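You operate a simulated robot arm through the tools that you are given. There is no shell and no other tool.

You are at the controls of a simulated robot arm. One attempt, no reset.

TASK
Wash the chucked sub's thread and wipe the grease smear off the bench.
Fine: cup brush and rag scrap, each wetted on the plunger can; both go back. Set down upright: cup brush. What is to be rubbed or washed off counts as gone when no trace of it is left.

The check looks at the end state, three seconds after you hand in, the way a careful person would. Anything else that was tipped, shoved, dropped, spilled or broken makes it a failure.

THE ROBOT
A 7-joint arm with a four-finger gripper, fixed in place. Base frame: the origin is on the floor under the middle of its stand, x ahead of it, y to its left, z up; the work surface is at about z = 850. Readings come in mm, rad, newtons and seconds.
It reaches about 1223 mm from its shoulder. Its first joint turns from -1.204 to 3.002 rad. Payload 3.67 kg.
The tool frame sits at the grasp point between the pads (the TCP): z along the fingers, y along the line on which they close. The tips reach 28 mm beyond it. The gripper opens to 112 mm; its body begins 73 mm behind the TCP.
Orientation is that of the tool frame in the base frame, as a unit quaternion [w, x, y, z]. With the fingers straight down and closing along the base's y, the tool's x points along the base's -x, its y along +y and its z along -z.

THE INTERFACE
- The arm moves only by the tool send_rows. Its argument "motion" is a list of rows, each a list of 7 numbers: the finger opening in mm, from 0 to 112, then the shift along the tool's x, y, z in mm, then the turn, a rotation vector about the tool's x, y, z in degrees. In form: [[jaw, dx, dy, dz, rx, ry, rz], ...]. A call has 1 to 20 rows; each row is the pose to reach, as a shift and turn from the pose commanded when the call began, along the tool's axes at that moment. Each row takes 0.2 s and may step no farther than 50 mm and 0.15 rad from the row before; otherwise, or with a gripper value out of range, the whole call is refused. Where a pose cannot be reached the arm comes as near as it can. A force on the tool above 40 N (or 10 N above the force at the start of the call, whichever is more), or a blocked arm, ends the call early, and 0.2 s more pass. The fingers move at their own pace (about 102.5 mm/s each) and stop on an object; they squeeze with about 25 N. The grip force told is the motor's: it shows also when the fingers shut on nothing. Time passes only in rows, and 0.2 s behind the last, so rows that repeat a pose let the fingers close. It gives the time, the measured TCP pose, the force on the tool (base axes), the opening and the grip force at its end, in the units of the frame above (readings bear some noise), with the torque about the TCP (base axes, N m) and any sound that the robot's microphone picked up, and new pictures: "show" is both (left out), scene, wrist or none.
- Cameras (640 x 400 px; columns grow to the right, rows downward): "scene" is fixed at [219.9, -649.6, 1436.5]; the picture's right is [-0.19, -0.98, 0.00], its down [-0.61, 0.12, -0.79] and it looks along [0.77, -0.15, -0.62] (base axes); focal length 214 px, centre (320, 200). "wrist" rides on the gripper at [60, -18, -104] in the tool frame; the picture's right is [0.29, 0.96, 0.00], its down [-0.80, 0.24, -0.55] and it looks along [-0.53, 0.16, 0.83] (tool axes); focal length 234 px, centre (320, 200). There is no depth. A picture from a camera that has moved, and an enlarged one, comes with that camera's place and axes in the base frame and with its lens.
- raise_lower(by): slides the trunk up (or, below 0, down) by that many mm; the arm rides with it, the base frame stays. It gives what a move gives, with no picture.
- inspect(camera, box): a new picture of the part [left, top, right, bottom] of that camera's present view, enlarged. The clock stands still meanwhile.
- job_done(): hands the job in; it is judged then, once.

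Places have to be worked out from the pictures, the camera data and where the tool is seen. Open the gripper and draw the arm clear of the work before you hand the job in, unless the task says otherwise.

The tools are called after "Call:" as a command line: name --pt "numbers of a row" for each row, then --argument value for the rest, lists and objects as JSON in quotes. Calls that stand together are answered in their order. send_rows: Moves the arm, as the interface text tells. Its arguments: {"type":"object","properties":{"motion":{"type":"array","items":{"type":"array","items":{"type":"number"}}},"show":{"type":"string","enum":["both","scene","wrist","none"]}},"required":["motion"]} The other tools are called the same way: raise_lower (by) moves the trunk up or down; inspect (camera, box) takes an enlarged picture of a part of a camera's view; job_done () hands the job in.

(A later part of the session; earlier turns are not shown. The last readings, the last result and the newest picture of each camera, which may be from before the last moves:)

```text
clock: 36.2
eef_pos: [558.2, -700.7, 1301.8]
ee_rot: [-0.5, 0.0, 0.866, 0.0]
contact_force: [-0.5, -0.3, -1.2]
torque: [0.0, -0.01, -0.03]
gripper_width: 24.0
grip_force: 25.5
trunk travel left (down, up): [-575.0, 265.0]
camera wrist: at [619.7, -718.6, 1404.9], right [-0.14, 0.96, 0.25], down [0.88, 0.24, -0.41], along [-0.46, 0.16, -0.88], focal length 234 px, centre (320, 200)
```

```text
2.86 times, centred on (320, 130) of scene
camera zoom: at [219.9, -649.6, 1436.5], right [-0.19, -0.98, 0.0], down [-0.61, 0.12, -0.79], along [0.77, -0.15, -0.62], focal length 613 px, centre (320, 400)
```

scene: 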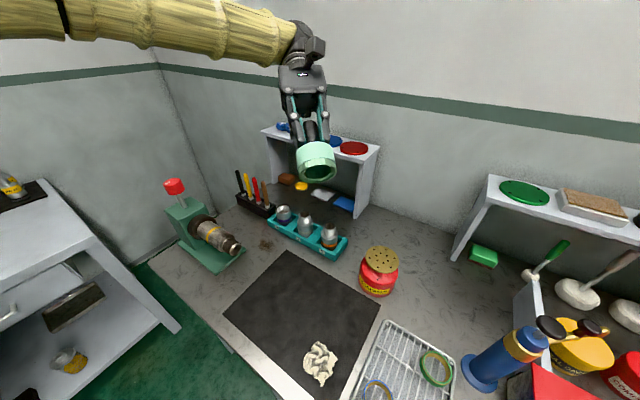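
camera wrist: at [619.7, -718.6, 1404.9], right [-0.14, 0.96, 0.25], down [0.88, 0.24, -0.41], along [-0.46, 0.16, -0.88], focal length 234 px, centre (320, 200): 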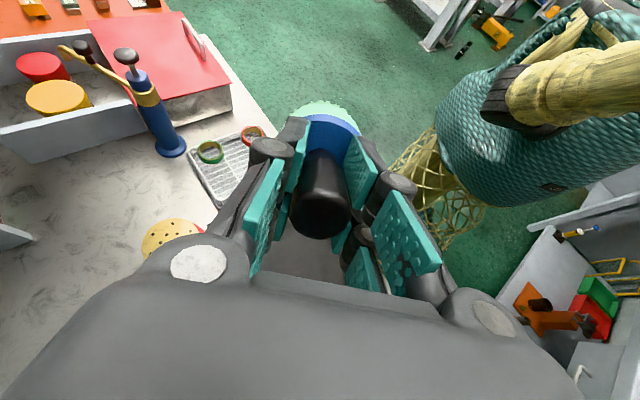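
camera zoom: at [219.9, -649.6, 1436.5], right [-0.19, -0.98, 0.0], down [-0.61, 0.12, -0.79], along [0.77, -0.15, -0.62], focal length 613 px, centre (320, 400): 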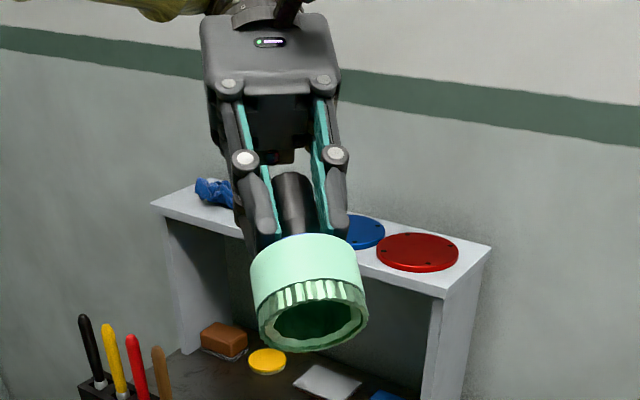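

The cup is hollow with bristles all round inside – it goes over the pin end along the sub's axis and is twisted. I tilt back to vertical and stop where the wrist camera sees the sub from the side, to measure its axis.

Call:
send_rows --pt "0 -2 0 1 0 -0.6 0" --pt "0 -5 -1 3 0 -1.8 0" --pt "0 -11 -2 6 0 -3.6 0" --pt "0 -18 -4 10 0 -6 0" --pt "0 -26 -6 15 0 -9 0" --pt "0 -37 -8 21 0 -12.6 0" --pt "0 -48 -11 27 0 -16.2 0" --pt "0 -58 -13 33 0 -19.8 0" --pt "0 -70 -16 40 0 -24 0" --pt "0 -83 -18 47 0 -28.2 0" --pt "0 -95 -21 54 0 -32.4 0" --pt "0 -107 -24 61 0 -36.6 0" --pt "0 -120 -27 68 0 -40.8 0" --pt "0 -132 -29 74 0 -45 0" --pt "0 -143 -32 80 0 -48.6 0" --pt "0 -153 -34 86 0 -52.2 0" --pt "0 -162 -36 91 0 -55.2 0" --pt "0 -169 -37 95 0 -57.6 0" --pt "0 -174 -39 98 0 -59.4 0" --pt "0 -176 -39 99 0 -60 0" --show "both"

```text
clock: 40.4
eef_pos: [561.5, -739.5, 1099.0]
ee_rot: [0.001, -0.001, 1.0, -0.001]
contact_force: [-0.4, 0.1, -0.9]
torque: [0.02, 0.01, -0.01]
gripper_width: 24.0
grip_force: 24.9
trunk travel left (down, up): [-575.0, 265.0]
camera wrist: at [502.9, -757.0, 1202.7], right [-0.29, 0.96, 0.0], down [0.8, 0.24, 0.55], along [0.53, 0.16, -0.83], focal length 234 px, centre (320, 200)
```

scene: 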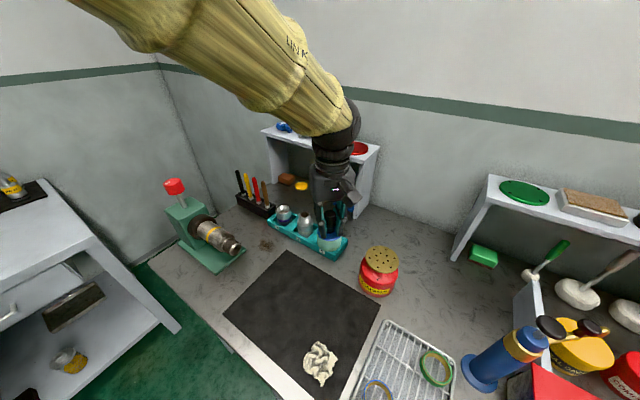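
wrist: 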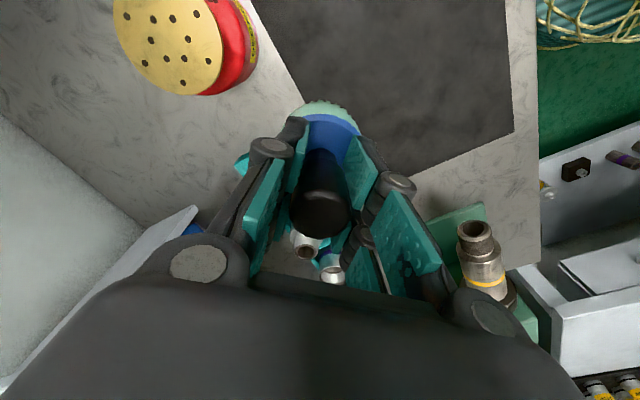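

Call:
inspect --camera "wrist" --box '[435, 190, 545, 320]'

Call:
inspect --camera "scene" --box '[175, 195, 255, 275]'

```text
3.08 times, centred on (490, 255) of wrist
camera zoom: at [502.9, -757.0, 1202.7], right [-0.29, 0.96, 0.0], down [0.8, 0.24, 0.55], along [0.53, 0.16, -0.83], focal length 720 px, centre (-203, 31)
```

zoom: 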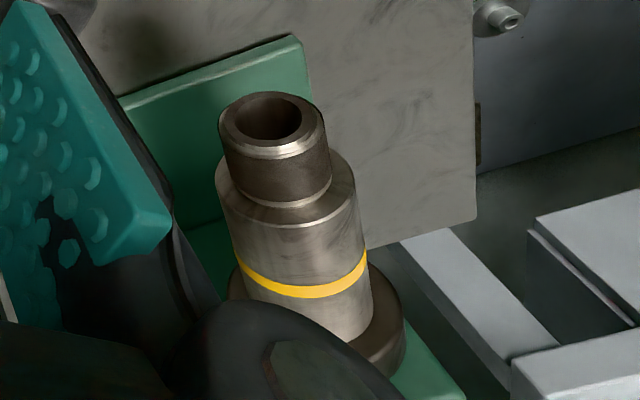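

```text
5.00 times, centred on (215, 235) of scene
camera zoom: at [219.9, -649.6, 1436.5], right [-0.19, -0.98, 0.0], down [-0.61, 0.12, -0.79], along [0.77, -0.15, -0.62], focal length 1072 px, centre (845, 25)
```

zoom: 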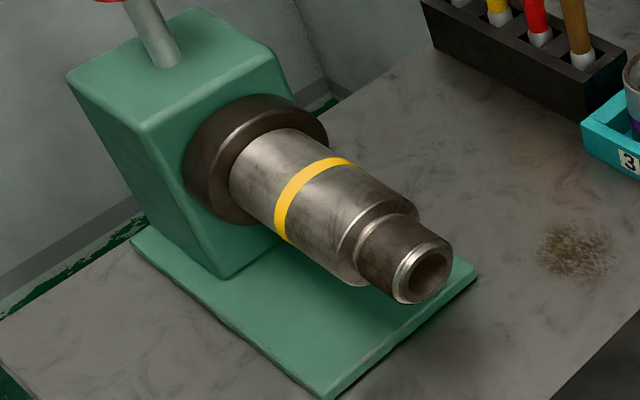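

Triangulating both views: sub tip centre ≈ (645,-491.5,952), axis horizontal at 45° (toward +x+y into the chuck). I carry the brush toward a stand-off point while starting to tilt it toward that axis.

Call:
send_rows --pt "0 0 2 0 -0.32 -0.32 0" --pt "0 0 5 -1 -0.95 -0.95 0" --pt "0 1 9 -2 -1.9 -1.9 0" --pt "0 1 15 -3 -3.2 -3.2 0" --pt "0 2 23 -5 -4.8 -4.8 0" --pt "0 2 32 -6 -6.7 -6.7 0" --pt "0 3 41 -8 -8.6 -8.6 0" --pt "0 4 50 -10 -10.5 -10.5 0" --pt "0 4 61 -12 -12.7 -12.7 0" --pt "0 5 72 -14 -15 -15 0" --pt "0 6 83 -16 -17.2 -17.2 0" --pt "0 7 93 -18 -19.4 -19.4 0" --pt "0 7 104 -20 -21.6 -21.6 0" --pt "0 8 115 -22 -23.9 -23.9 0" --pt "0 9 124 -24 -25.8 -25.8 0" --pt "0 10 133 -26 -27.7 -27.7 0" --pt "0 10 141 -28 -29.3 -29.3 0" --pt "0 11 147 -29 -30.5 -30.5 0" --pt "0 11 151 -30 -31.5 -31.5 0" --pt "0 11 153 -30 -31.82 -31.82 0" --show "both"

```text
clock: 44.6
eef_pos: [549.6, -586.8, 1128.7]
ee_rot: [0.272, 0.0, 0.924, 0.271]
contact_force: [0.7, 0.2, -1.2]
torque: [-0.02, 0.03, -0.02]
gripper_width: 23.9
grip_force: 25.0
trunk travel left (down, up): [-575.0, 265.0]
camera wrist: at [450.7, -644.5, 1162.9], right [-0.39, 0.86, 0.33], down [0.37, -0.19, 0.91], along [0.85, 0.47, -0.24], focal length 234 px, centre (320, 200)
```

scene: 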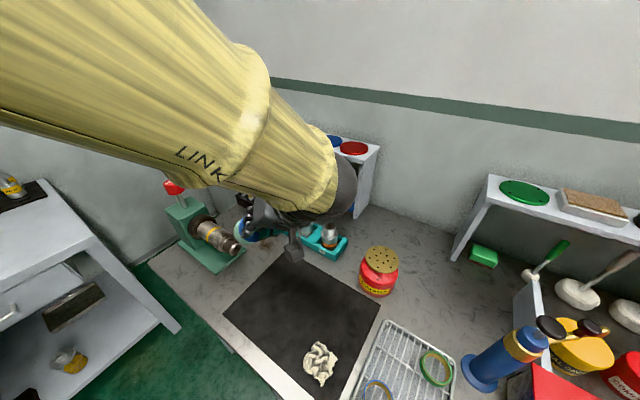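
wrist: 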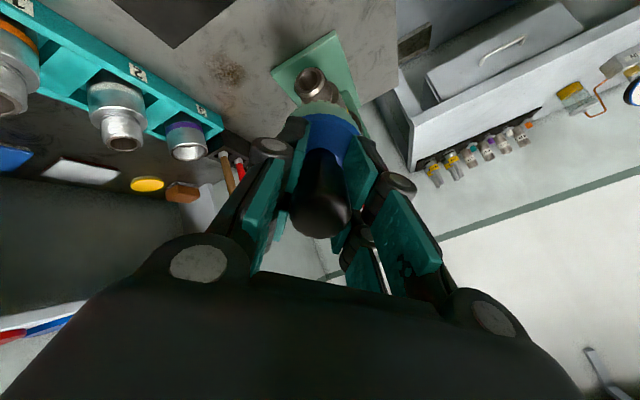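

The arm follows well. I complete the second half of the tilt in place.

Call:
send_rows --pt "0 0 0 0 -0.5 -0.5 0" --pt "0 0 0 0 -1.5 -1.5 0" --pt "0 0 0 0 -3 -3 0" --pt "0 0 0 0 -5 -5 0" --pt "0 0 0 0 -7.2 -7.2 0" --pt "0 0 0 0 -9.6 -9.6 0" --pt "0 0 0 0 -12 -12 0" --pt "0 0 0 0 -14.5 -14.5 0" --pt "0 0 0 0 -17 -17 0" --pt "0 0 0 0 -19.5 -19.5 0" --pt "0 0 0 0 -22 -22 0" --pt "0 0 0 0 -24.5 -24.5 0" --pt "0 0 0 0 -27 -27 0" --pt "0 0 0 0 -29 -29 0" --pt "0 0 0 0 -30.5 -30.5 0" --pt "0 0 0 0 -31.4 -31.4 0" --pt "0 0 0 0 -31.82 -31.82 0" --pt "0 0 0 0 -31.82 -31.82 0" --show "both"

```text
clock: 48.4
eef_pos: [550.9, -587.4, 1128.4]
ee_rot: [0.5, -0.001, 0.707, 0.501]
contact_force: [0.1, -0.1, -1.2]
torque: [-0.03, 0.02, 0.0]
gripper_width: 24.0
grip_force: 25.2
trunk travel left (down, up): [-575.0, 265.0]
camera wrist: at [457.1, -638.6, 1073.5], right [-0.62, 0.62, 0.47], down [-0.11, -0.67, 0.73], along [0.77, 0.4, 0.49], focal length 234 px, centre (320, 200)
```

scene: 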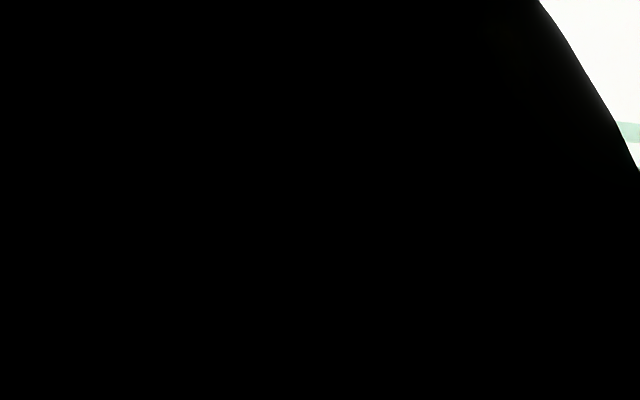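
wrist: 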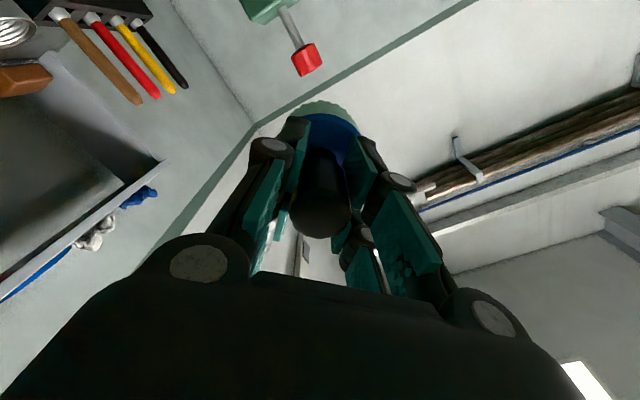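

Orientation reached (tool axis along +x+y, horizontal), 60 mm short of the pin. I descend slowly at this stand-off toward the axis height; the forearm blocks the scene camera now, so I'll rely on the wrist view.

Call:
send_rows --pt "0 1 -1 0 0 0 0" --pt "0 3 -3 0 0 0 0" --pt "0 7 -7 0 0 0 0" --pt "0 12 -12 0 0 0 0" --pt "0 18 -18 0 0 0 0" --pt "0 25 -25 0 0 0 0" --pt "0 33 -33 0 0 0 0" --pt "0 41 -41 0 0 0 0" --pt "0 49 -49 0 0 0 0" --pt "0 57 -57 0 0 0 0" --pt "0 65 -65 0 0 0 0" --pt "0 73 -73 0 0 0 0" --pt "0 80 -80 0 0 0 0" --pt "0 85 -85 0 0 0 0" --pt "0 89 -89 0 0 0 0" --pt "0 91 -91 0 0 0 0" --pt "0 91 -91 0 0 0 0" --show "both"

```text
clock: 52.0
eef_pos: [551.3, -587.3, 1000.3]
ee_rot: [0.5, -0.001, 0.706, 0.501]
contact_force: [-0.2, -0.2, -0.6]
torque: [0.02, 0.03, 0.0]
gripper_width: 24.3
grip_force: 24.4
trunk travel left (down, up): [-575.0, 265.0]
camera wrist: at [457.2, -638.3, 944.6], right [-0.62, 0.62, 0.47], down [-0.11, -0.67, 0.73], along [0.77, 0.4, 0.49], focal length 234 px, centre (320, 200)
```

scene: 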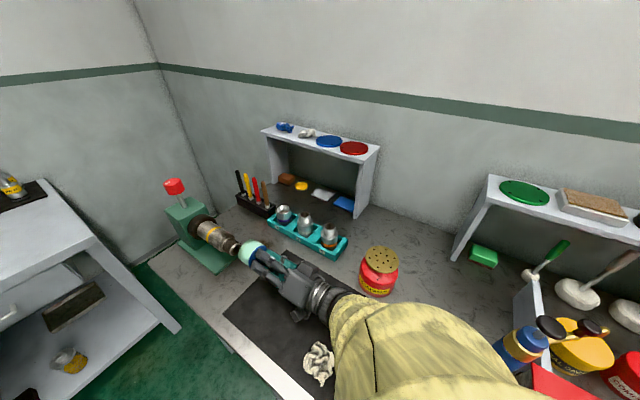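
wrist: 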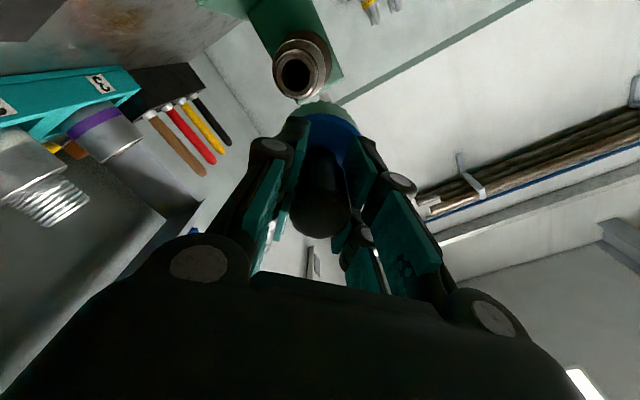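

The scene camera is clear again and the pin is visible in the wrist view. I zoom in on both to refine the pin's offset from the brush axis.

Call:
inspect --camera "wrist" --box '[240, 0, 400, 140]'

Call:
inspect --camera "scene" --box '[180, 200, 300, 290]'

Call:
inspect --camera "scene" --box '[280, 270, 560, 400]'

```text
2.86 times, centred on (320, 70) of wrist
camera zoom: at [457.2, -638.3, 944.6], right [-0.62, 0.62, 0.47], down [-0.11, -0.67, 0.73], along [0.77, 0.4, 0.49], focal length 669 px, centre (320, 571)
```

zoom: 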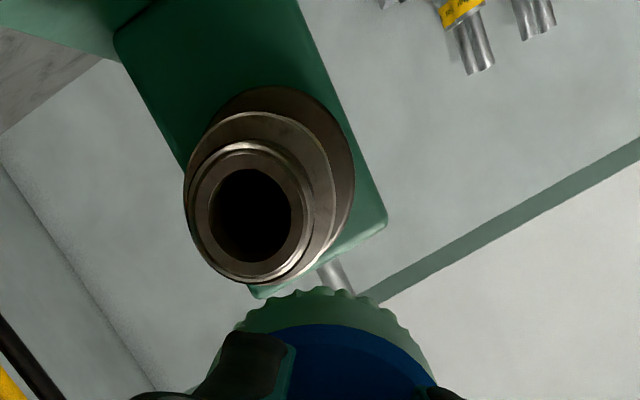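

```text
4.44 times, centred on (240, 245) of scene
camera zoom: at [219.9, -649.6, 1436.5], right [-0.19, -0.98, 0.0], down [-0.61, 0.12, -0.79], along [0.77, -0.15, -0.62], focal length 953 px, centre (676, 0)
```

zoom: 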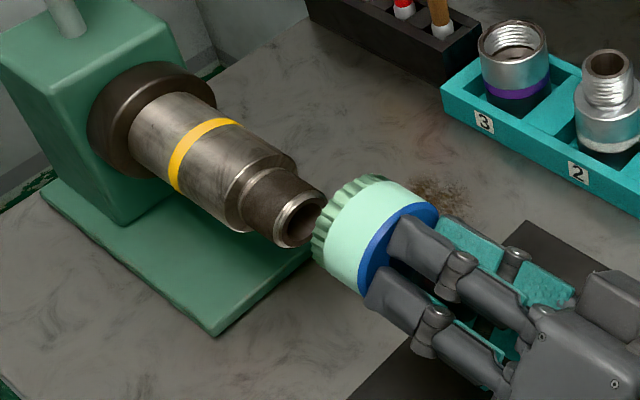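

```text
2.29 times, centred on (420, 335) of scene
camera zoom: at [219.9, -649.6, 1436.5], right [-0.19, -0.98, 0.0], down [-0.61, 0.12, -0.79], along [0.77, -0.15, -0.62], focal length 490 px, centre (91, -109)
```

zoom: 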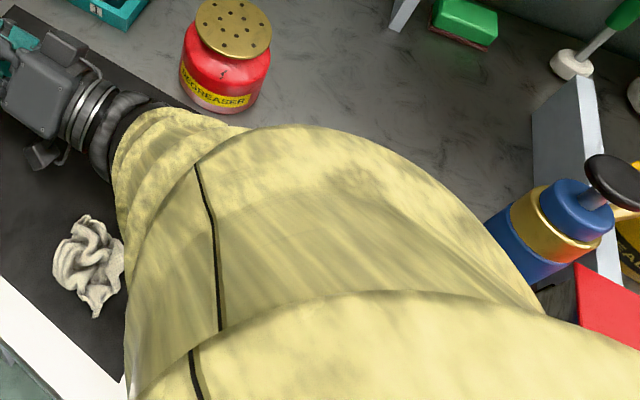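

The wrist view shows the pin exactly 45 mm below the brush axis with no lateral error and parallel axes; brush rim is ~1 mm off centre in tool y. I lower by that amount and compare again.

Call:
send_rows --pt "0 1 -1 0 0 0 0" --pt "0 3 -3 0 0 0 0" --pt "0 6 -6 0 0 0 0" --pt "0 10 -10 0 0 0 0" --pt "0 15 -15.5 0 0 0 0" --pt "0 20 -21 0 0 0 0" --pt "0 25 -26 0 0 0 0" --pt "0 28.5 -30 0 0 0 0" --pt "0 31 -32.5 0 0 0 0" --pt "0 31.5 -33 0 0 0 0" --pt "0 31.5 -33 0 0 0 0" --show "both"

Call:
inspect --camera "scene" --box '[180, 200, 300, 290]'

Call:
inspect --camera "wrist" --box '[240, 0, 400, 140]'

```text
clock: 54.4
eef_pos: [550.7, -588.0, 954.4]
ee_rot: [0.5, 0.0, 0.707, 0.501]
contact_force: [0.1, -0.2, -1.7]
torque: [-0.03, 0.03, 0.0]
gripper_width: 24.3
grip_force: 25.6
trunk travel left (down, up): [-575.0, 265.0]
camera wrist: at [457.9, -640.1, 899.2], right [-0.62, 0.62, 0.47], down [-0.11, -0.67, 0.73], along [0.77, 0.4, 0.49], focal length 234 px, centre (320, 200)
```

scene: 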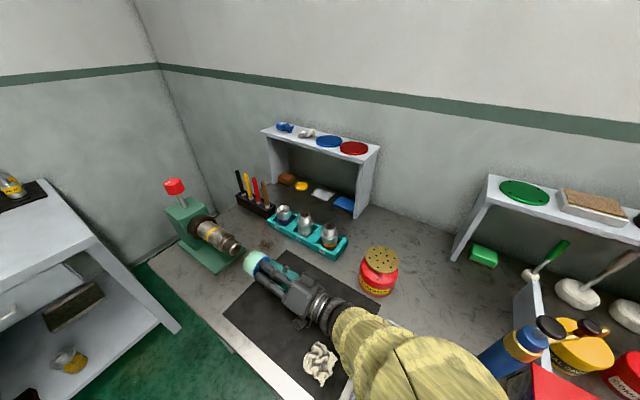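
wrist: 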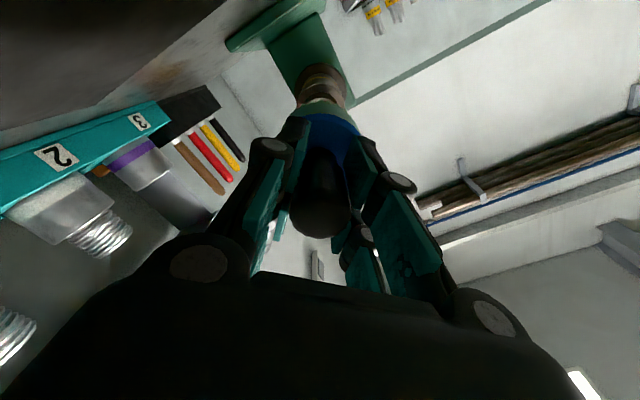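

```text
4.44 times, centred on (240, 245) of scene
camera zoom: at [219.9, -649.6, 1436.5], right [-0.19, -0.98, 0.0], down [-0.61, 0.12, -0.79], along [0.77, -0.15, -0.62], focal length 953 px, centre (676, 0)
```

zoom: 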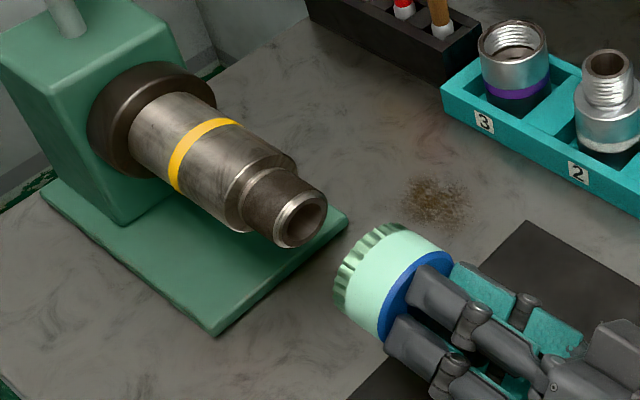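

```text
2.86 times, centred on (320, 70) of wrist
camera zoom: at [457.9, -640.1, 899.2], right [-0.62, 0.62, 0.47], down [-0.11, -0.67, 0.73], along [0.77, 0.4, 0.49], focal length 669 px, centre (320, 571)
```

zoom: 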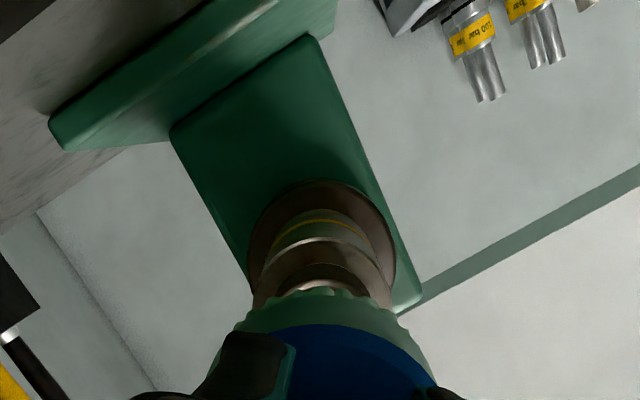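

Both views show the brush coaxial with the pin. I advance along the axis toward contact.

Call:
send_rows --pt "0 0 0 2 0 0 0" --pt "0 0 0 6 0 0 0" --pt "0 0 0 12 0 0 0" --pt "0 0 0 19 0 0 0" --pt "0 0 0 26 0 0 0" --pt "0 0 0 33 0 0 0" --pt "0 0 0 40 0 0 0" --pt "0 0 0 46 0 0 0" --pt "0 0 0 50 0 0 0" --pt "0 0 0 52 0 0 0" --pt "0 0 0 52 0 0 0" --show "none"

Call:
inspect --camera "scene" --box '[190, 210, 280, 280]'

Call:
inspect --camera "wrist" --box '[260, 20, 380, 140]'

```text
clock: 56.8
eef_pos: [588.9, -550.9, 953.6]
ee_rot: [0.5, 0.0, 0.707, 0.5]
contact_force: [0.1, -0.3, -0.6]
torque: [-0.03, 0.01, 0.0]
gripper_width: 23.9
grip_force: 24.6
trunk travel left (down, up): [-575.0, 265.0]
```

```text
5.71 times, centred on (235, 245) of scene
camera zoom: at [219.9, -649.6, 1436.5], right [-0.19, -0.98, 0.0], down [-0.61, 0.12, -0.79], along [0.77, -0.15, -0.62], focal length 1226 px, centre (806, -57)
```

zoom: 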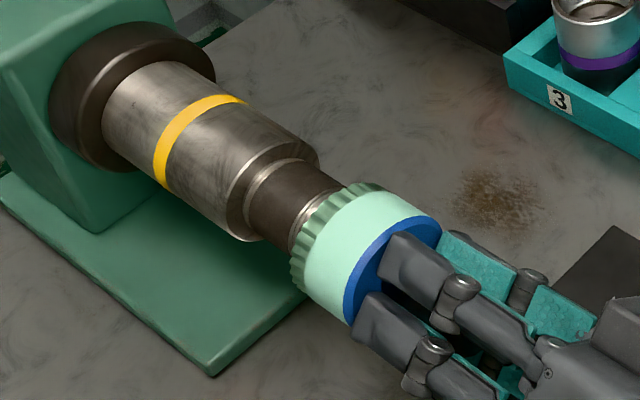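

```text
3.33 times, centred on (320, 80) of wrist
camera zoom: at [494.8, -602.9, 898.8], right [-0.62, 0.62, 0.47], down [-0.11, -0.67, 0.73], along [0.77, 0.4, 0.49], focal length 781 px, centre (320, 600)
```

zoom: 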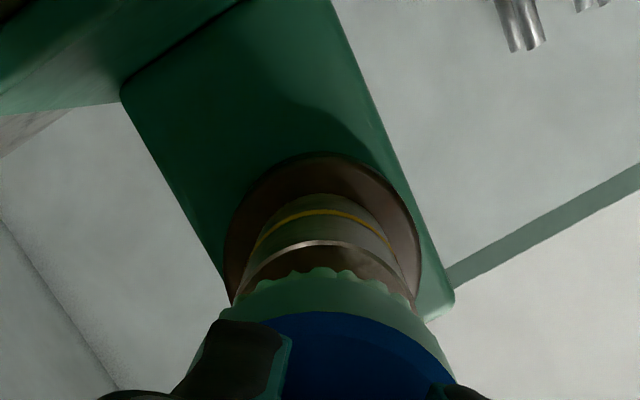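

The rim is at the pin's end, well centred, no force. I push on over the thread in small steps.

Call:
send_rows --pt "0 0 0 2 0 0 0" --pt "0 0 0 5 0 0 0" --pt "0 0 0 8 0 0 0" --pt "0 0 0 11 0 0 0" --pt "0 0 0 14 0 0 0" --pt "0 0 0 17 0 0 0" --pt "0 0 0 20 0 0 0" --pt "0 0 0 20 0 0 0" --show "none"

Call:
inspect --camera "scene" --box '[190, 210, 280, 280]'

```text
clock: 58.6
eef_pos: [601.8, -536.8, 954.5]
ee_rot: [0.5, 0.0, 0.707, 0.5]
contact_force: [-0.2, 0.1, -0.8]
torque: [0.0, -0.01, 0.02]
gripper_width: 23.9
grip_force: 24.7
trunk travel left (down, up): [-575.0, 265.0]
```

```text
5.71 times, centred on (235, 245) of scene
camera zoom: at [219.9, -649.6, 1436.5], right [-0.19, -0.98, 0.0], down [-0.61, 0.12, -0.79], along [0.77, -0.15, -0.62], focal length 1226 px, centre (806, -57)
```

zoom: 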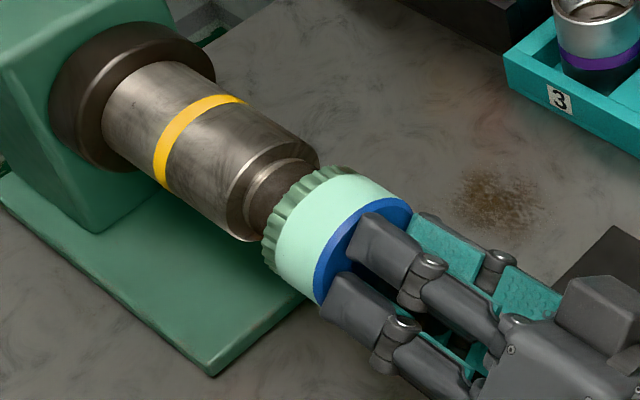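

About half-way over the thread with no resistance. I continue toward the shoulder in 2 mm steps.

Call:
send_rows --pt "0 0 0 2 0 0 0" --pt "0 0 0 4 0 0 0" --pt "0 0 0 6 0 0 0" --pt "0 0 0 8 0 0 0" --pt "0 0 0 10 0 0 0" --pt "0 0 0 12 0 0 0" --pt "0 0 0 12 0 0 0" --show "none"

Call:
inspect --camera "scene" --box '[190, 210, 280, 280]'

```text
clock: 60.2
eef_pos: [611.5, -528.5, 954.9]
ee_rot: [0.5, 0.0, 0.707, 0.5]
contact_force: [0.2, 0.9, -0.2]
torque: [-0.02, 0.01, 0.02]
gripper_width: 24.1
grip_force: 25.0
trunk travel left (down, up): [-575.0, 265.0]
```

```text
5.71 times, centred on (235, 245) of scene
camera zoom: at [219.9, -649.6, 1436.5], right [-0.19, -0.98, 0.0], down [-0.61, 0.12, -0.79], along [0.77, -0.15, -0.62], focal length 1226 px, centre (806, -57)
```

zoom: 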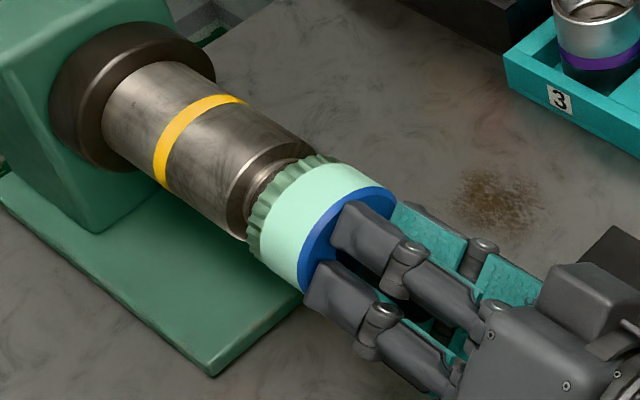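

Nearly at the shoulder, still little force. I advance a few more millimetres until it seats.

Call:
send_rows --pt "0 0 0 1.5 0 0 0" --pt "0 0 0 3 0 0 0" --pt "0 0 0 4.5 0 0 0" --pt "0 0 0 6 0 0 0" --pt "0 0 0 6 0 0 0" --show "none"

Call:
inspect --camera "scene" --box '[190, 210, 280, 280]'

```text
clock: 61.4
eef_pos: [615.9, -523.1, 955.2]
ee_rot: [0.5, 0.0, 0.707, 0.5]
contact_force: [0.7, 0.6, -0.5]
torque: [-0.02, 0.03, -0.03]
gripper_width: 24.3
grip_force: 24.9
trunk travel left (down, up): [-575.0, 265.0]
```

```text
5.71 times, centred on (235, 245) of scene
camera zoom: at [219.9, -649.6, 1436.5], right [-0.19, -0.98, 0.0], down [-0.61, 0.12, -0.79], along [0.77, -0.15, -0.62], focal length 1226 px, centre (806, -57)
```

zoom: 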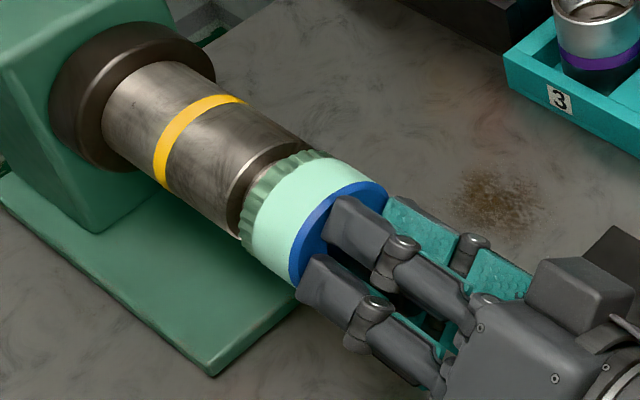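

The rim nearly meets the shoulder. Two to four more millimetres.

Call:
send_rows --pt "0 0 0 1 0 0 0" --pt "0 0 0 2 0 0 0" --pt "0 0 0 3 0 0 0" --pt "0 0 0 4 0 0 0" --pt "0 0 0 4 0 0 0" --show "none"

Call:
inspect --camera "scene" --box '[190, 210, 280, 280]'

```text
clock: 62.6
eef_pos: [617.8, -520.6, 954.9]
ee_rot: [0.5, -0.001, 0.707, 0.501]
contact_force: [0.3, -0.5, -0.5]
torque: [0.0, 0.01, 0.0]
gripper_width: 24.0
grip_force: 25.0
trunk travel left (down, up): [-575.0, 265.0]
```

```text
5.71 times, centred on (235, 245) of scene
camera zoom: at [219.9, -649.6, 1436.5], right [-0.19, -0.98, 0.0], down [-0.61, 0.12, -0.79], along [0.77, -0.15, -0.62], focal length 1226 px, centre (806, -57)
```

zoom: 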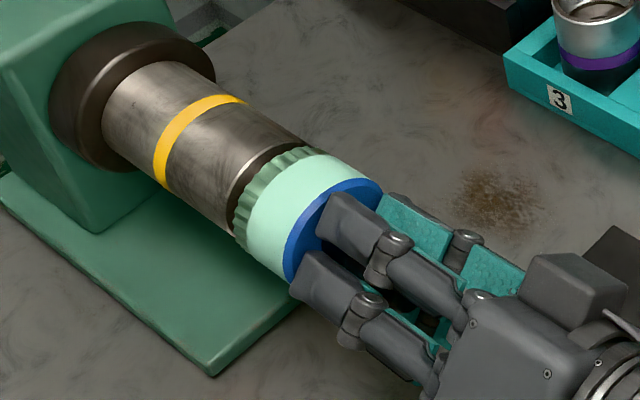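

The cup is seated over the whole thread. I twist it ±35° about its axis to scrub.

Call:
send_rows --pt "0 0 0 1 0 0 4" --pt "0 0 0 1 0 0 10" --pt "0 0 0 1 0 0 17" --pt "0 0 0 1 0 0 24" --pt "0 0 0 1 0 0 31" --pt "0 0 0 1 0 0 35" --pt "0 0 0 0 0 0 31" --pt "0 0 0 -1 0 0 24" --pt "0 0 0 -2 0 0 17" --pt "0 0 0 -3 0 0 10" --pt "0 0 0 -3 0 0 3" --pt "0 0 0 -2 0 0 -4" --pt "0 0 0 -1 0 0 -11" --pt "0 0 0 0 0 0 -18" --pt "0 0 0 1 0 0 -25" --pt "0 0 0 1 0 0 -31" --pt "0 0 0 1 0 0 -35" --pt "0 0 0 1 0 0 -30" --pt "0 0 0 1 0 0 -23" --pt "0 0 0 1 0 0 -16" --show "both"

Call:
inspect --camera "scene" --box '[190, 210, 280, 280]'

```text
clock: 66.8
eef_pos: [619.4, -519.7, 953.8]
ee_rot: [0.564, -0.098, 0.7, 0.427]
contact_force: [-2.1, -1.3, -1.4]
torque: [0.01, 0.02, 0.01]
gripper_width: 24.1
grip_force: 25.3
trunk travel left (down, up): [-575.0, 265.0]
camera wrist: at [536.5, -584.2, 893.0], right [-0.69, 0.69, 0.21], down [-0.27, -0.52, 0.81], along [0.67, 0.51, 0.54], focal length 234 px, centre (320, 200)
```

scene: 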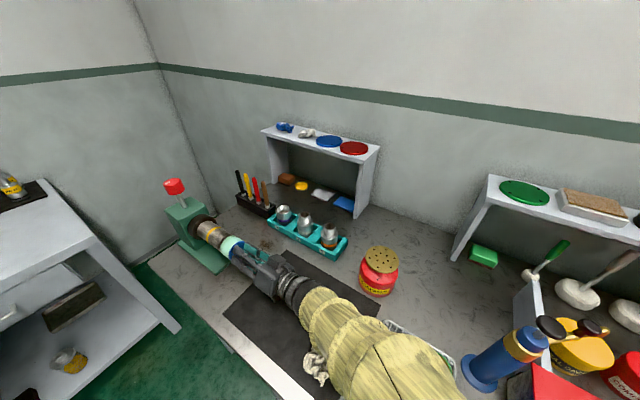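
wrist: 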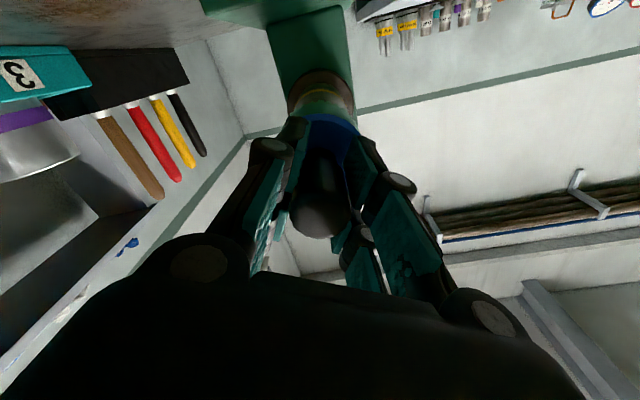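

```text
5.71 times, centred on (235, 245) of scene
camera zoom: at [219.9, -649.6, 1436.5], right [-0.19, -0.98, 0.0], down [-0.61, 0.12, -0.79], along [0.77, -0.15, -0.62], focal length 1226 px, centre (806, -57)
```

zoom: 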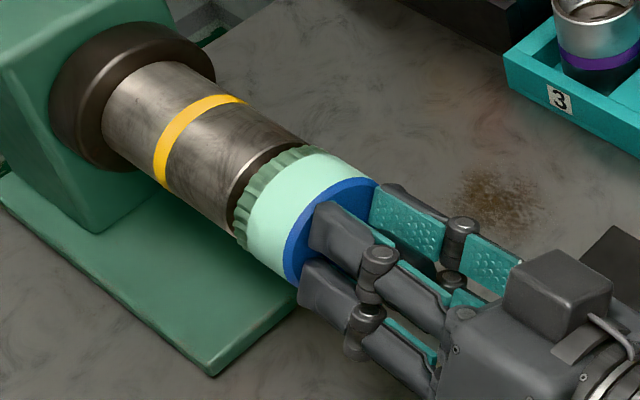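

The cup turns freely and stays seated. I scrub a second, wider round with small in-out strokes.

Call:
send_rows --pt "0 0 0 0 0 0 5" --pt "0 0 0 -1 0 0 12" --pt "0 0 0 -2 0 0 19" --pt "0 0 0 -3 0 0 26" --pt "0 0 0 -4 0 0 33" --pt "0 0 0 -3 0 0 40" --pt "0 0 0 -2 0 0 47" --pt "0 0 0 -1 0 0 53" --pt "0 0 0 0 0 0 57" --pt "0 0 0 1 0 0 51" --pt "0 0 0 1 0 0 44" --pt "0 0 0 1 0 0 37" --pt "0 0 0 1 0 0 30" --pt "0 0 0 1 0 0 23" --pt "0 0 0 1 0 0 16" --pt "0 0 0 1 0 0 9" --pt "0 0 0 1 0 0 2" --pt "0 0 0 1 0 0 -5" --pt "0 0 0 1 0 0 -12" --pt "0 0 0 1 0 0 -18" --show "none"

Call:
send_rows --pt "0 0 0 0 0 0 4" --pt "0 0 0 0 0 0 11" --pt "0 0 0 0 0 0 18" --pt "0 0 0 0 0 0 25" --pt "0 0 0 0 0 0 31" --pt "0 0 0 0 0 0 34" --pt "0 0 0 0 0 0 34" --show "none"

```text
clock: 71.0
eef_pos: [619.0, -521.5, 954.0]
ee_rot: [0.625, -0.207, 0.676, 0.332]
contact_force: [-2.6, -5.2, 0.6]
torque: [0.04, -0.02, -0.06]
gripper_width: 23.8
grip_force: 24.9
trunk travel left (down, up): [-575.0, 265.0]
```

```text
clock: 72.6
eef_pos: [619.4, -520.8, 954.0]
ee_rot: [0.499, 0.0, 0.707, 0.501]
contact_force: [-7.8, -5.9, -3.9]
torque: [-0.04, 0.09, 0.03]
gripper_width: 24.0
grip_force: 25.1
trunk travel left (down, up): [-575.0, 265.0]
```

Twist scrubbing done with the cup pressed on the shoulder (≈9 N). I withdraw straight back along the axis and look at the thread.

Call:
send_rows --pt "0 0 0 -2 0 0 0" --pt "0 0 0 -5 0 0 0" --pt "0 0 0 -10 0 0 0" --pt "0 0 0 -16 0 0 0" --pt "0 0 0 -23 0 0 0" --pt "0 0 0 -31 0 0 0" --pt "0 0 0 -39 0 0 0" --pt "0 0 0 -47 0 0 0" --pt "0 0 0 -55 0 0 0" --pt "0 0 0 -63 0 0 0" --pt "0 0 0 -71 0 0 0" --pt "0 0 0 -79 0 0 0" --pt "0 0 0 -86 0 0 0" --pt "0 0 0 -91 0 0 0" --pt "0 0 0 -94 0 0 0" --pt "0 0 0 -96 0 0 0" --pt "0 0 0 -96 0 0 0" --show "both"

Call:
inspect --camera "scene" --box '[190, 210, 280, 280]'

Call:
inspect --camera "wrist" --box '[260, 20, 380, 140]'

```text
clock: 76.2
eef_pos: [551.1, -586.4, 956.8]
ee_rot: [0.5, 0.0, 0.707, 0.499]
contact_force: [-0.1, -0.8, -1.6]
torque: [-0.03, 0.0, -0.05]
gripper_width: 24.2
grip_force: 25.4
trunk travel left (down, up): [-575.0, 265.0]
camera wrist: at [457.8, -639.4, 900.2], right [-0.62, 0.62, 0.47], down [-0.11, -0.67, 0.73], along [0.77, 0.4, 0.49], focal length 234 px, centre (320, 200)
```

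scene: 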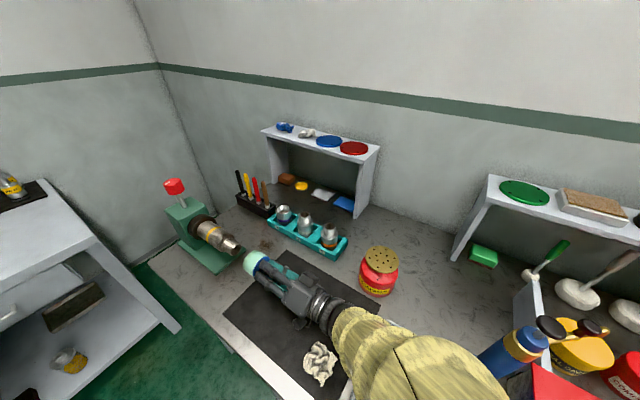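
wrist: 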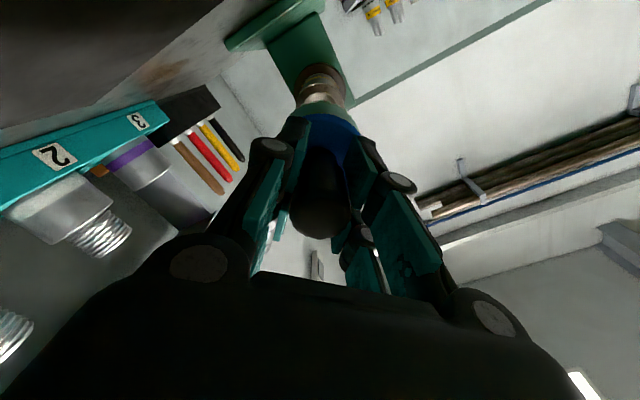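

```text
5.71 times, centred on (235, 245) of scene
camera zoom: at [219.9, -649.6, 1436.5], right [-0.19, -0.98, 0.0], down [-0.61, 0.12, -0.79], along [0.77, -0.15, -0.62], focal length 1226 px, centre (806, -57)
```

zoom: 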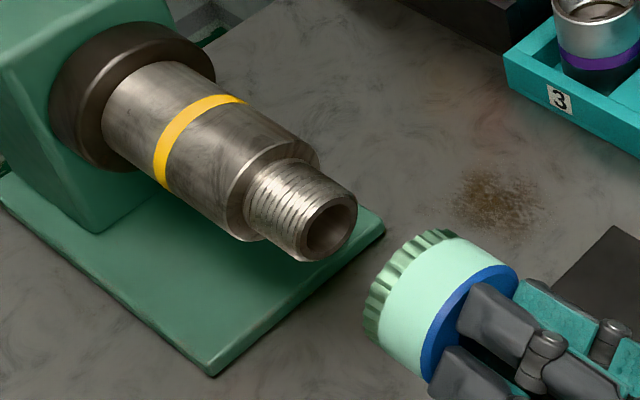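

```text
3.33 times, centred on (320, 80) of wrist
camera zoom: at [457.8, -639.4, 900.2], right [-0.62, 0.62, 0.47], down [-0.11, -0.67, 0.73], along [0.77, 0.4, 0.49], focal length 781 px, centre (320, 600)
```

zoom: 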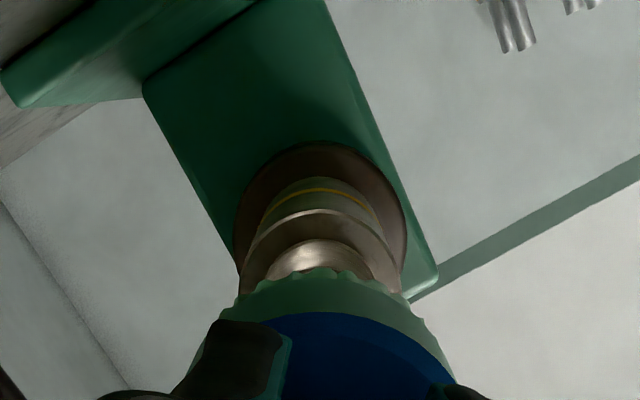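

The thread now shows bright metal with clean grooves. I zoom further to look for any remaining dirt.

Call:
inspect --camera "scene" --box '[220, 228, 250, 260]'

Call:
inspect --camera "scene" --box '[160, 170, 250, 230]'

```text
12.50 times, centred on (235, 244) of scene
camera zoom: at [219.9, -649.6, 1436.5], right [-0.19, -0.98, 0.0], down [-0.61, 0.12, -0.79], along [0.77, -0.15, -0.62], focal length 2681 px, centre (1382, -350)
```

zoom: 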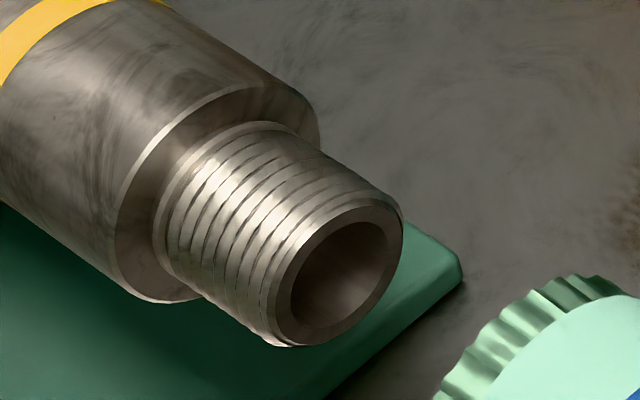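

```text
6.67 times, centred on (205, 200) of scene
camera zoom: at [219.9, -649.6, 1436.5], right [-0.19, -0.98, 0.0], down [-0.61, 0.12, -0.79], along [0.77, -0.15, -0.62], focal length 1430 px, centre (1087, 200)
```

zoom: 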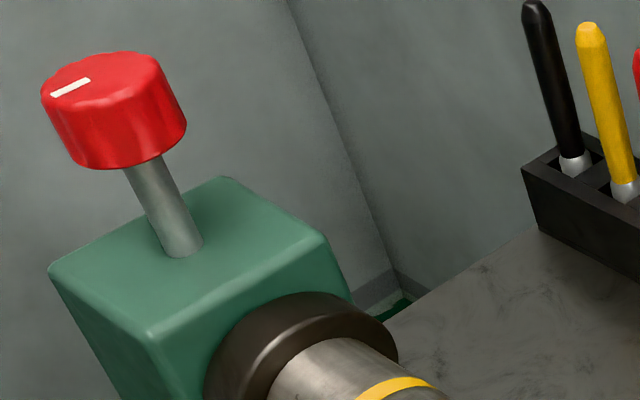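

Visible side is spotless. I lift slowly so the wrist camera can see the thread from below.

Call:
send_rows --pt "0 -1 1 0 0 0 0" --pt "0 -3 3 0 0 0 0" --pt "0 -6 6 0 0 0 0" --pt "0 -11 11 0 0 0 0" --pt "0 -17 17 0 0 0 0" --pt "0 -24 24 0 0 0 0" --pt "0 -31 31 0 0 0 0" --pt "0 -37 37 0 0 0 0" --pt "0 -42 42 0 0 0 0" --pt "0 -45 45 0 0 0 0" --pt "0 -46 46 0 0 0 0" --pt "0 -46 46 0 0 0 0" --show "none"

Call:
inspect --camera "wrist" --box '[250, 10, 370, 130]'

```text
clock: 78.8
eef_pos: [552.5, -587.4, 1019.3]
ee_rot: [0.5, 0.0, 0.707, 0.501]
contact_force: [0.3, -0.5, -0.8]
torque: [-0.06, 0.01, -0.01]
gripper_width: 24.4
grip_force: 24.7
trunk travel left (down, up): [-575.0, 265.0]
```

```text
3.33 times, centred on (310, 70) of wrist
camera zoom: at [457.9, -639.7, 964.0], right [-0.62, 0.62, 0.47], down [-0.11, -0.67, 0.73], along [0.77, 0.4, 0.49], focal length 781 px, centre (353, 633)
```

zoom: 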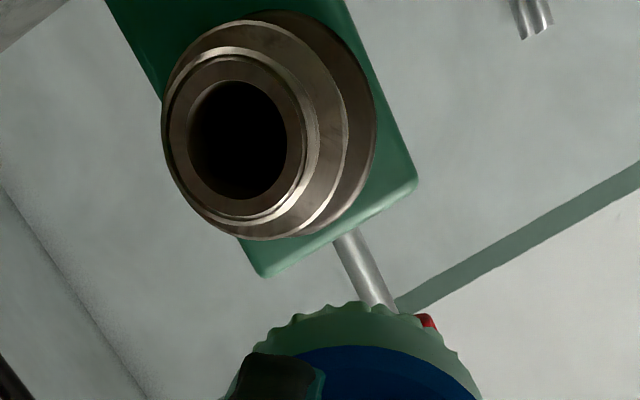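

The wrist view is nearly axial here, but earlier low view showed bright metal underneath too. I raise the brush while starting to turn it back to vertical.

Call:
send_rows --pt "0 -1 1 0 0.32 0.32 0" --pt "0 -2 2 0 0.95 0.95 0" --pt "0 -5 5 0 1.9 1.9 0" --pt "0 -8 8 0 3.2 3.2 0" --pt "0 -12 12 0 4.8 4.8 0" --pt "0 -16 16 0 6.7 6.7 0" --pt "0 -21 21 0 8.6 8.6 0" --pt "0 -26 26 0 10.5 10.5 0" --pt "0 -31 31 0 12.7 12.7 0" --pt "0 -37 37 0 15 15 0" --pt "0 -42 42 0 17.2 17.2 0" --pt "0 -48 48 0 19.4 19.4 0" --pt "0 -53 53 0 21.6 21.6 0" --pt "0 -59 59 0 23.9 23.9 0" --pt "0 -63 63 0 25.8 25.8 0" --pt "0 -68 68 0 27.7 27.7 0" --pt "0 -72 72 0 29.3 29.3 0" --pt "0 -75 75 0 30.5 30.5 0" --pt "0 -77 77 0 31.5 31.5 0" --pt "0 -78 78 0 31.82 31.82 0" --show "none"

```text
clock: 83.0
eef_pos: [551.3, -586.0, 1130.1]
ee_rot: [0.271, 0.0, 0.924, 0.271]
contact_force: [0.1, 0.3, -1.7]
torque: [0.0, 0.04, -0.01]
gripper_width: 24.0
grip_force: 25.2
trunk travel left (down, up): [-575.0, 265.0]
```

Now I finish turning to vertical while carrying the brush back over its spot on the mat (548,-726.5).

Call:
send_rows --pt "0 0 -2 0 0.32 0.32 0" --pt "0 1 -5 0 0.95 0.95 0" --pt "0 2 -10 0 1.9 1.9 0" --pt "0 3 -16 -1 3.2 3.2 0" --pt "0 4 -25 -1 4.8 4.8 0" --pt "0 6 -34 -2 6.7 6.7 0" --pt "0 7 -44 -2 8.6 8.6 0" --pt "0 9 -54 -3 10.5 10.5 0" --pt "0 11 -65 -3 12.7 12.7 0" --pt "0 13 -77 -4 15 15 0" --pt "0 15 -88 -4 17.2 17.2 0" --pt "0 17 -100 -5 19.4 19.4 0" --pt "0 18 -111 -5 21.6 21.6 0" --pt "0 20 -123 -6 23.9 23.9 0" --pt "0 22 -133 -6 25.8 25.8 0" --pt "0 24 -142 -7 27.7 27.7 0" --pt "0 25 -151 -7 29.3 29.3 0" --pt "0 26 -157 -7 30.5 30.5 0" --pt "0 27 -162 -8 31.5 31.5 0" --pt "0 27 -164 -8 31.82 31.82 0" --show "both"

```text
clock: 87.2
eef_pos: [548.4, -727.6, 1038.9]
ee_rot: [0.001, -0.001, 1.0, -0.001]
contact_force: [-0.2, 0.0, -0.8]
torque: [0.02, 0.0, -0.02]
gripper_width: 24.1
grip_force: 25.2
trunk travel left (down, up): [-575.0, 265.0]
camera wrist: at [489.4, -745.1, 1143.6], right [-0.29, 0.96, 0.0], down [0.8, 0.24, 0.55], along [0.53, 0.16, -0.83], focal length 234 px, centre (320, 200)
```

scene: 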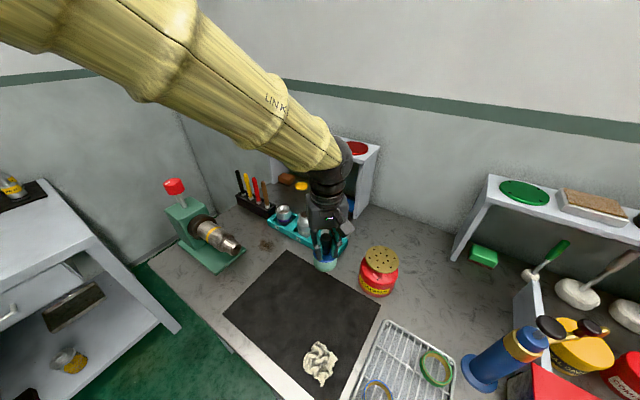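
wrist: 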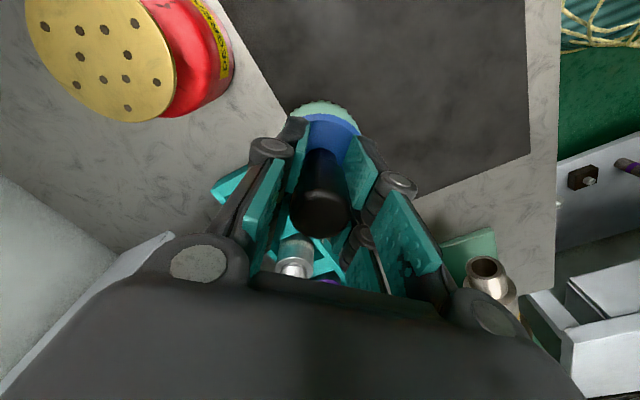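

Before setting the brush down I check the thread from this angle with the wrist camera.

Call:
inspect --camera "wrist" --box '[440, 220, 540, 310]'

Call:
inspect --camera "scene" --box '[280, 220, 370, 310]'

```text
4.44 times, centred on (490, 265) of wrist
camera zoom: at [489.4, -745.1, 1143.6], right [-0.29, 0.96, 0.0], down [0.8, 0.24, 0.55], along [0.53, 0.16, -0.83], focal length 1041 px, centre (-436, -89)
```

zoom: 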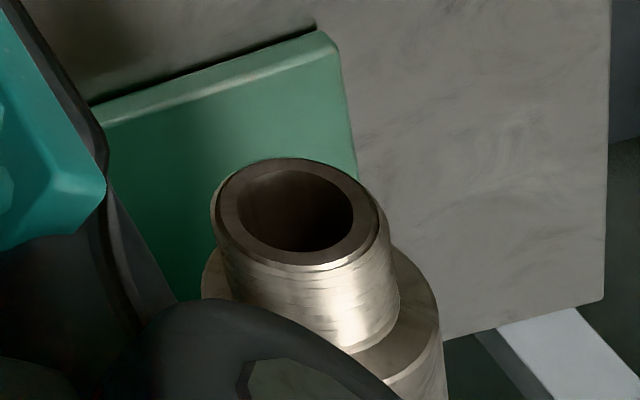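

```text
4.44 times, centred on (325, 265) of scene
camera zoom: at [219.9, -649.6, 1436.5], right [-0.19, -0.98, 0.0], down [-0.61, 0.12, -0.79], along [0.77, -0.15, -0.62], focal length 953 px, centre (298, -89)
```

zoom: 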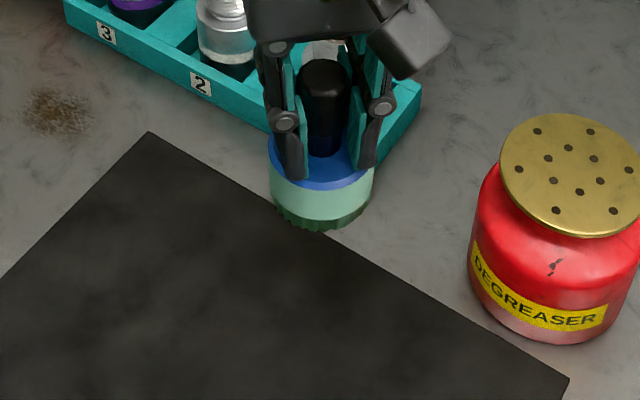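

Thread is clean. I lower the brush toward the mat at its original spot.

Call:
send_rows --pt "0 0 0 3 0 0 0" --pt "0 0 0 8 0 0 0" --pt "0 0 0 15 0 0 0" --pt "0 0 0 24 0 0 0" --pt "0 0 0 34 0 0 0" --pt "0 0 0 45 0 0 0" --pt "0 0 0 56 0 0 0" --pt "0 0 0 67 0 0 0" --pt "0 0 0 78 0 0 0" --pt "0 0 0 88 0 0 0" --pt "0 0 0 96 0 0 0" --pt "0 0 0 101 0 0 0" --pt "0 0 0 104 0 0 0" --pt "0 0 0 106 0 0 0" --pt "0 0 0 106 0 0 0" --show "none"

Call:
inspect --camera "scene" --box '[290, 240, 360, 310]'

```text
clock: 90.4
eef_pos: [548.9, -727.3, 934.5]
ee_rot: [0.0, -0.001, 1.0, 0.0]
contact_force: [0.4, 0.4, -1.1]
torque: [-0.01, -0.03, 0.02]
gripper_width: 24.3
grip_force: 24.6
trunk travel left (down, up): [-575.0, 265.0]
```

```text
5.71 times, centred on (325, 275) of scene
camera zoom: at [219.9, -649.6, 1436.5], right [-0.19, -0.98, 0.0], down [-0.61, 0.12, -0.79], along [0.77, -0.15, -0.62], focal length 1226 px, centre (291, -229)
```

zoom: 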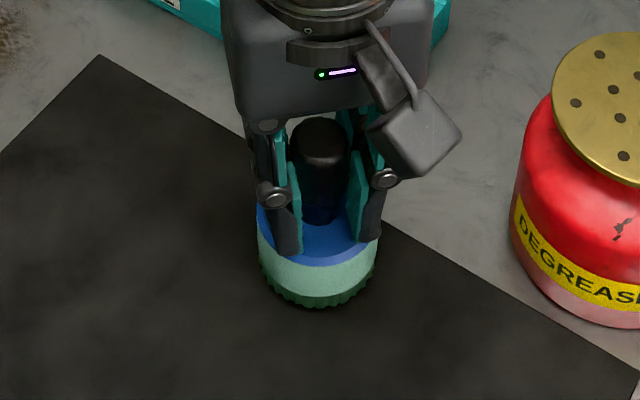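

About 7 mm above the mat. I lower in 1 mm steps until it touches.

Call:
send_rows --pt "0 0 0 1.5 0 0 0" --pt "0 0 0 3 0 0 0" --pt "0 0 0 4.5 0 0 0" --pt "0 0 0 5.5 0 0 0" --pt "0 0 0 6.5 0 0 0" --pt "0 0 0 6.5 0 0 0" --show "none"

```text
clock: 91.8
eef_pos: [549.1, -727.4, 927.8]
ee_rot: [0.0, 0.0, 1.0, 0.001]
contact_force: [0.6, -0.4, -0.5]
torque: [0.02, 0.0, -0.03]
gripper_width: 24.1
grip_force: 24.7
trunk travel left (down, up): [-575.0, 265.0]
```

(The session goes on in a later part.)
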